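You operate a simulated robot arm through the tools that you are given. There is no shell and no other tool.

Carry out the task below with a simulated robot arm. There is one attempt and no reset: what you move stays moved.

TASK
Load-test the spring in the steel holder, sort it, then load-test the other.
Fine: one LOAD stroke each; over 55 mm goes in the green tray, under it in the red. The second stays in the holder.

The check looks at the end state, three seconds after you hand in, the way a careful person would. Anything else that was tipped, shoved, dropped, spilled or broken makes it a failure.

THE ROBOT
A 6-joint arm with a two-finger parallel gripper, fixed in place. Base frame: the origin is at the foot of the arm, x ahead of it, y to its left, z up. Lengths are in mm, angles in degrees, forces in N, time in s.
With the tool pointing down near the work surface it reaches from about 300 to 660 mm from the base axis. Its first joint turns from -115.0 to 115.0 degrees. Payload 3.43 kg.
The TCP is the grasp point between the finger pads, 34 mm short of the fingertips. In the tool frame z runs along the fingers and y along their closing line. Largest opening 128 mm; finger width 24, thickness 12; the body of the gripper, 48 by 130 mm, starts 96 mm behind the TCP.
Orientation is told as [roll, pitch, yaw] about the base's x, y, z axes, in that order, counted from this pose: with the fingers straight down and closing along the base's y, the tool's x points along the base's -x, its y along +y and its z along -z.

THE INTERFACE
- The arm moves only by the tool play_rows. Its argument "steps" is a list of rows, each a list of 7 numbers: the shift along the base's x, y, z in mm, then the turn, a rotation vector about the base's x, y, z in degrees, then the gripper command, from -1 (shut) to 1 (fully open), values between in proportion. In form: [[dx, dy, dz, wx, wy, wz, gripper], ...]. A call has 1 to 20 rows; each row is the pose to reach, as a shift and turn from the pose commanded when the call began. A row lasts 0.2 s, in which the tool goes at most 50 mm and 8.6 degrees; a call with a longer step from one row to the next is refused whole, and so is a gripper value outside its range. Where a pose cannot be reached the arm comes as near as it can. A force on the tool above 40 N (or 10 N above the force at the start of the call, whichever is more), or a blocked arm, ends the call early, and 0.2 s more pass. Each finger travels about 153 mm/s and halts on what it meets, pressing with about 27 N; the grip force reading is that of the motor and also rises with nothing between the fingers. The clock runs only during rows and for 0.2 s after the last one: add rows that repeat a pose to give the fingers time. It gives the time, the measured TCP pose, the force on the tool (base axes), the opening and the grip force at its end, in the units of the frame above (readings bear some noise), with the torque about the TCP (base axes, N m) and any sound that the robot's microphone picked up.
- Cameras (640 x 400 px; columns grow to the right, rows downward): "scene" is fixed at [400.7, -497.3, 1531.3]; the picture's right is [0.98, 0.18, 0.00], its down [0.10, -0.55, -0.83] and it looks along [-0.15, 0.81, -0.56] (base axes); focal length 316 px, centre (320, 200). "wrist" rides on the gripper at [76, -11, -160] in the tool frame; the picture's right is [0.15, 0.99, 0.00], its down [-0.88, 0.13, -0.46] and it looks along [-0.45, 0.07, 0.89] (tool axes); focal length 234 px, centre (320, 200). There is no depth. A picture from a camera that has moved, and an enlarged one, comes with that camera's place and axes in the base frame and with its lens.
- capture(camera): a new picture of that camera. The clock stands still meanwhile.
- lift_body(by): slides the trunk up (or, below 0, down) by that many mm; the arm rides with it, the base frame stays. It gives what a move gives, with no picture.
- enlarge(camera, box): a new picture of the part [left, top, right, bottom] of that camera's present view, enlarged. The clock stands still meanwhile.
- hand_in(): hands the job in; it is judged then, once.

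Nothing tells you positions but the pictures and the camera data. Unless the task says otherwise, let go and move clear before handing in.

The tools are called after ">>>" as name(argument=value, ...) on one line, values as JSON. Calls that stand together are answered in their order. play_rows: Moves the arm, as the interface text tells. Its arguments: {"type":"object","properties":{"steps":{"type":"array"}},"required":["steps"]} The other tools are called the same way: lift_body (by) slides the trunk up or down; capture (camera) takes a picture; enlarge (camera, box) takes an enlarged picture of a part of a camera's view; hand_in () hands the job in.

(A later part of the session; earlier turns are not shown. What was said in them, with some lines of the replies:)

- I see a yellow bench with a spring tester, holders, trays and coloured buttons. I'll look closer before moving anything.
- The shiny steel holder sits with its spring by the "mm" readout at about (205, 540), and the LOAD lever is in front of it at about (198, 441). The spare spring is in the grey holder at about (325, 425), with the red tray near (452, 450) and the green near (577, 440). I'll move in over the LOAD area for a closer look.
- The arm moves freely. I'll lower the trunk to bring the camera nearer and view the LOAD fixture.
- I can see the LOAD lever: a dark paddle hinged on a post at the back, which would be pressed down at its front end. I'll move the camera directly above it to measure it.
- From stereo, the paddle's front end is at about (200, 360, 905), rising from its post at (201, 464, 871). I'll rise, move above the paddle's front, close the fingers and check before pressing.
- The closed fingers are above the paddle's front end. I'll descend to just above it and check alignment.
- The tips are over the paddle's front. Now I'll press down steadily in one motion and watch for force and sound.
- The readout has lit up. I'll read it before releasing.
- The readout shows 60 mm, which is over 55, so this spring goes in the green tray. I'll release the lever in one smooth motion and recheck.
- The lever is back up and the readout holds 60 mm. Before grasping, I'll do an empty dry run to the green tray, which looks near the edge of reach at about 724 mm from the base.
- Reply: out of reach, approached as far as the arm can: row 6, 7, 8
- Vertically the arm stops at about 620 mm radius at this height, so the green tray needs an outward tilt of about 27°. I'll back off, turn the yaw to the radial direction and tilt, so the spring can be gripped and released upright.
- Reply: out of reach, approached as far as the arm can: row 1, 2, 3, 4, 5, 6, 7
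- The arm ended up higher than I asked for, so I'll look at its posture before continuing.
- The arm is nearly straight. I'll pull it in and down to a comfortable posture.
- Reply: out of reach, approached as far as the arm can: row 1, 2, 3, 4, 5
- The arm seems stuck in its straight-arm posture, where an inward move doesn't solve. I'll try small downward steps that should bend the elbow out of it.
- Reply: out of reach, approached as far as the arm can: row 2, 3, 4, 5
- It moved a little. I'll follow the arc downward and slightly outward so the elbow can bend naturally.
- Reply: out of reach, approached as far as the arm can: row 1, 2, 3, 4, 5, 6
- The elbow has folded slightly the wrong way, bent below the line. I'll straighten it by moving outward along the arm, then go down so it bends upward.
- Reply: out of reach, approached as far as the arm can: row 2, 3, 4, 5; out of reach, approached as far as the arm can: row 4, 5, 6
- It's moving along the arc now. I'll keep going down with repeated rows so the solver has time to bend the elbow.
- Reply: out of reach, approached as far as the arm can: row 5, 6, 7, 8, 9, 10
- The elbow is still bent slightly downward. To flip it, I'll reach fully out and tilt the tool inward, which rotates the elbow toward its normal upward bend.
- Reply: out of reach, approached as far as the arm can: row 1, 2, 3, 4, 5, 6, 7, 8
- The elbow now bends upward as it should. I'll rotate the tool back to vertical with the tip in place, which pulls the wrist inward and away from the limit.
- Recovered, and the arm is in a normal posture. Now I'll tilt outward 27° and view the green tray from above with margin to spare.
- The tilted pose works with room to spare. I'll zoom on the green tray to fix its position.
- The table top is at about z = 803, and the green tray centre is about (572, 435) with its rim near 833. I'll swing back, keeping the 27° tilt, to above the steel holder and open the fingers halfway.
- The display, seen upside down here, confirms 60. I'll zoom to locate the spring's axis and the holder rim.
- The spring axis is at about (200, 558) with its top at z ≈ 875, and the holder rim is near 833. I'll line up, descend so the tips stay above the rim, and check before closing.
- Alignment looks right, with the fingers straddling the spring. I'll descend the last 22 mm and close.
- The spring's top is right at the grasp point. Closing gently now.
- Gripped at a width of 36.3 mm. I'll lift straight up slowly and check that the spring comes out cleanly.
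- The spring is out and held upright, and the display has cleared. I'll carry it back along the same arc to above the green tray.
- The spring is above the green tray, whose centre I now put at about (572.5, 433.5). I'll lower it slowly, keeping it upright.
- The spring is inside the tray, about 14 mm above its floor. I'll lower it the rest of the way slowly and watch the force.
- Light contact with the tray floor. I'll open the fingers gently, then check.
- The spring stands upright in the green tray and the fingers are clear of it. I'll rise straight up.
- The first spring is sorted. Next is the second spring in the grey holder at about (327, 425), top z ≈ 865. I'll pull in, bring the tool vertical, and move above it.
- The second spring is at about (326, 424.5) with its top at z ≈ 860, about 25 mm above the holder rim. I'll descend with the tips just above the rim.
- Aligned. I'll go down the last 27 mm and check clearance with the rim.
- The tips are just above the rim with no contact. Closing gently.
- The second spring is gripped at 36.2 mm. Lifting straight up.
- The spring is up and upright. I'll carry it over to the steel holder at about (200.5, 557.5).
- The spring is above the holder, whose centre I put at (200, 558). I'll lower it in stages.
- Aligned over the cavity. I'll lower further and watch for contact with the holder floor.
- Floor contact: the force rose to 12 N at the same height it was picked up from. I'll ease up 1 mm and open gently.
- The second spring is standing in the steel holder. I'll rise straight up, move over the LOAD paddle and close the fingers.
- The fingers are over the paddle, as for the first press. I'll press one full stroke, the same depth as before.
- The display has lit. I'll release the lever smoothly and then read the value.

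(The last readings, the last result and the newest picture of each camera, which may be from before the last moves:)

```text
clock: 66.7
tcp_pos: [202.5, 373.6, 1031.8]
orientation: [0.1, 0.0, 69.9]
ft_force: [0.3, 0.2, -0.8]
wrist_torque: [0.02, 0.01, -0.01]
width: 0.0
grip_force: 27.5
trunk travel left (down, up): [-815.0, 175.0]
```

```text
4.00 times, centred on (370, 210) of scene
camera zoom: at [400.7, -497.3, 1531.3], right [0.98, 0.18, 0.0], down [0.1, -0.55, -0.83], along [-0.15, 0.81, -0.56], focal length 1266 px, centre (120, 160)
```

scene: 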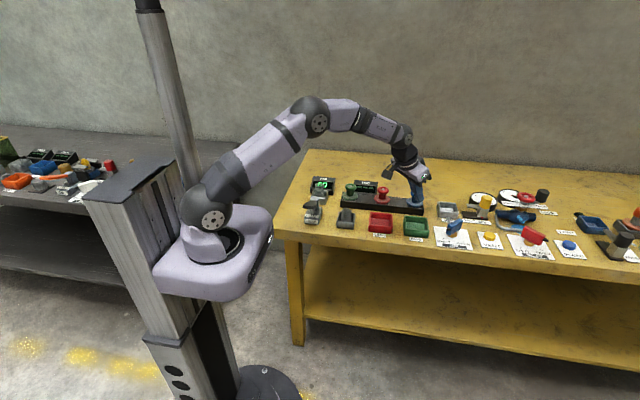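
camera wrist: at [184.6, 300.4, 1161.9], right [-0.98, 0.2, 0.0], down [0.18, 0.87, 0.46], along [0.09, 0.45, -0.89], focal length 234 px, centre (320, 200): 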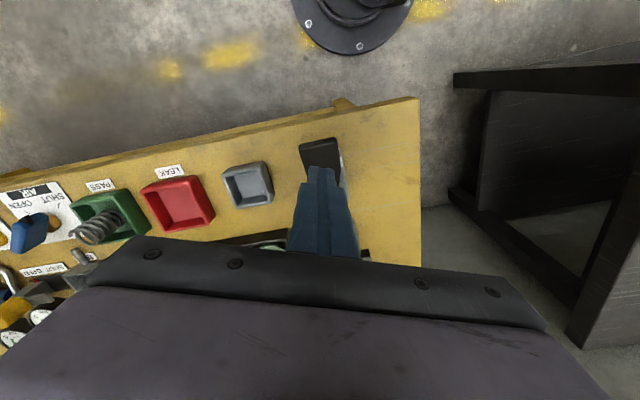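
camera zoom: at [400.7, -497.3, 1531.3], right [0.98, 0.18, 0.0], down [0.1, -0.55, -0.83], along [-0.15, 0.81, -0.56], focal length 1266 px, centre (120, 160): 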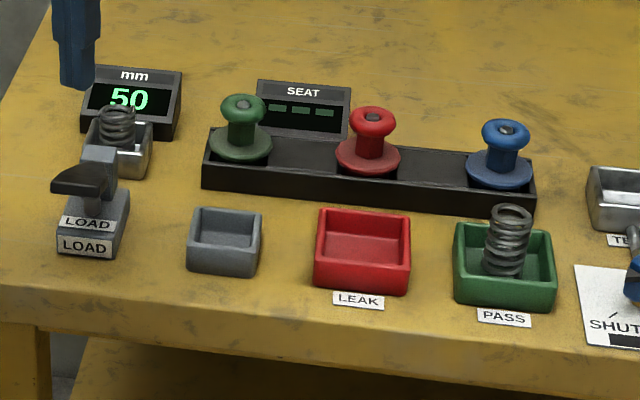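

The second spring reads 50 mm and stays in the steel holder. The first stands in the green tray and nothing else has moved. I'll move the arm clear of the bench and take a last look.

>>> play_rows(steps=[[15, -25, 20, 0, 0, 0, -1], [40, -55, 40, 0, 0, 0, -1], [65, -80, 60, 0, 0, 0, -1], [65, -80, 60, 0, 0, 0, -1]])

>>> capture(camera="scene")

>>> enlarge(camera="scene", box=[430, 170, 640, 270])

```text
clock: 67.7
tcp_pos: [268.1, 293.7, 1091.6]
orientation: [0.1, 0.0, 70.0]
ft_force: [0.2, -0.6, 0.2]
wrist_torque: [0.0, -0.01, 0.04]
width: 0.0
grip_force: 27.2
trunk travel left (down, up): [-815.0, 175.0]
```

```text
taken
```

scene: 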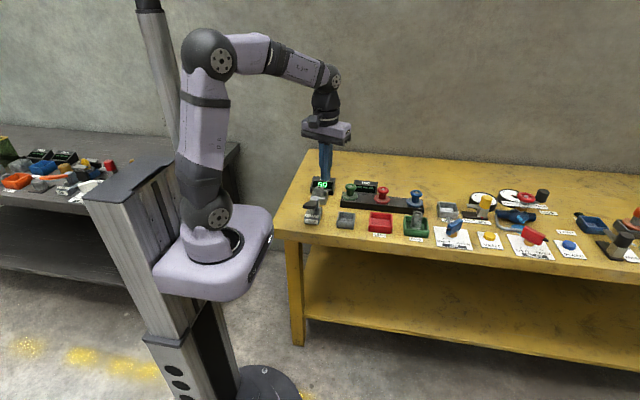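

```text
3.05 times, centred on (535, 220) of scene
camera zoom: at [400.7, -497.3, 1531.3], right [0.98, 0.18, 0.0], down [0.1, -0.55, -0.83], along [-0.15, 0.81, -0.56], focal length 964 px, centre (-335, 139)
```

zoom: 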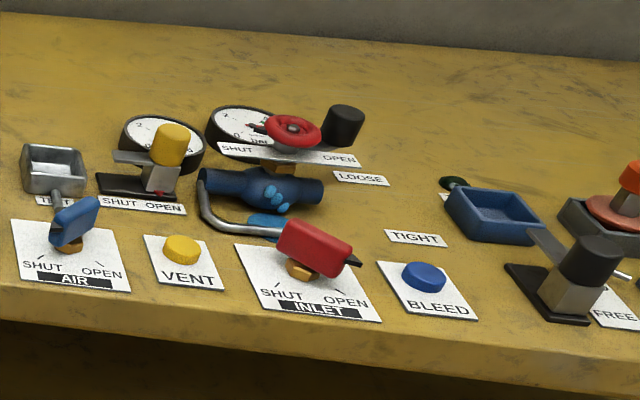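

The rest of the bench looks unchanged, both springs are where they should be, and the arm is clear. I'm handing in.

>>> hand_in()

```text
The job is handed in.
```

Both springs are load-tested with one LOAD stroke each, and I have handed the job in.

| Spring | Reading | Where it is now |
|---|---|---|
| First, from the steel holder | 60 mm | Standing upright in the green tray |
| Second, from the grey holder | 50 mm | Left in the steel holder, as you asked |

In the last picture nothing else on the bench had moved, and the arm was clear of the bench. On an empty trial move towards the green tray the arm stuck at full stretch for a while. I worked it free in the air without touching anything.
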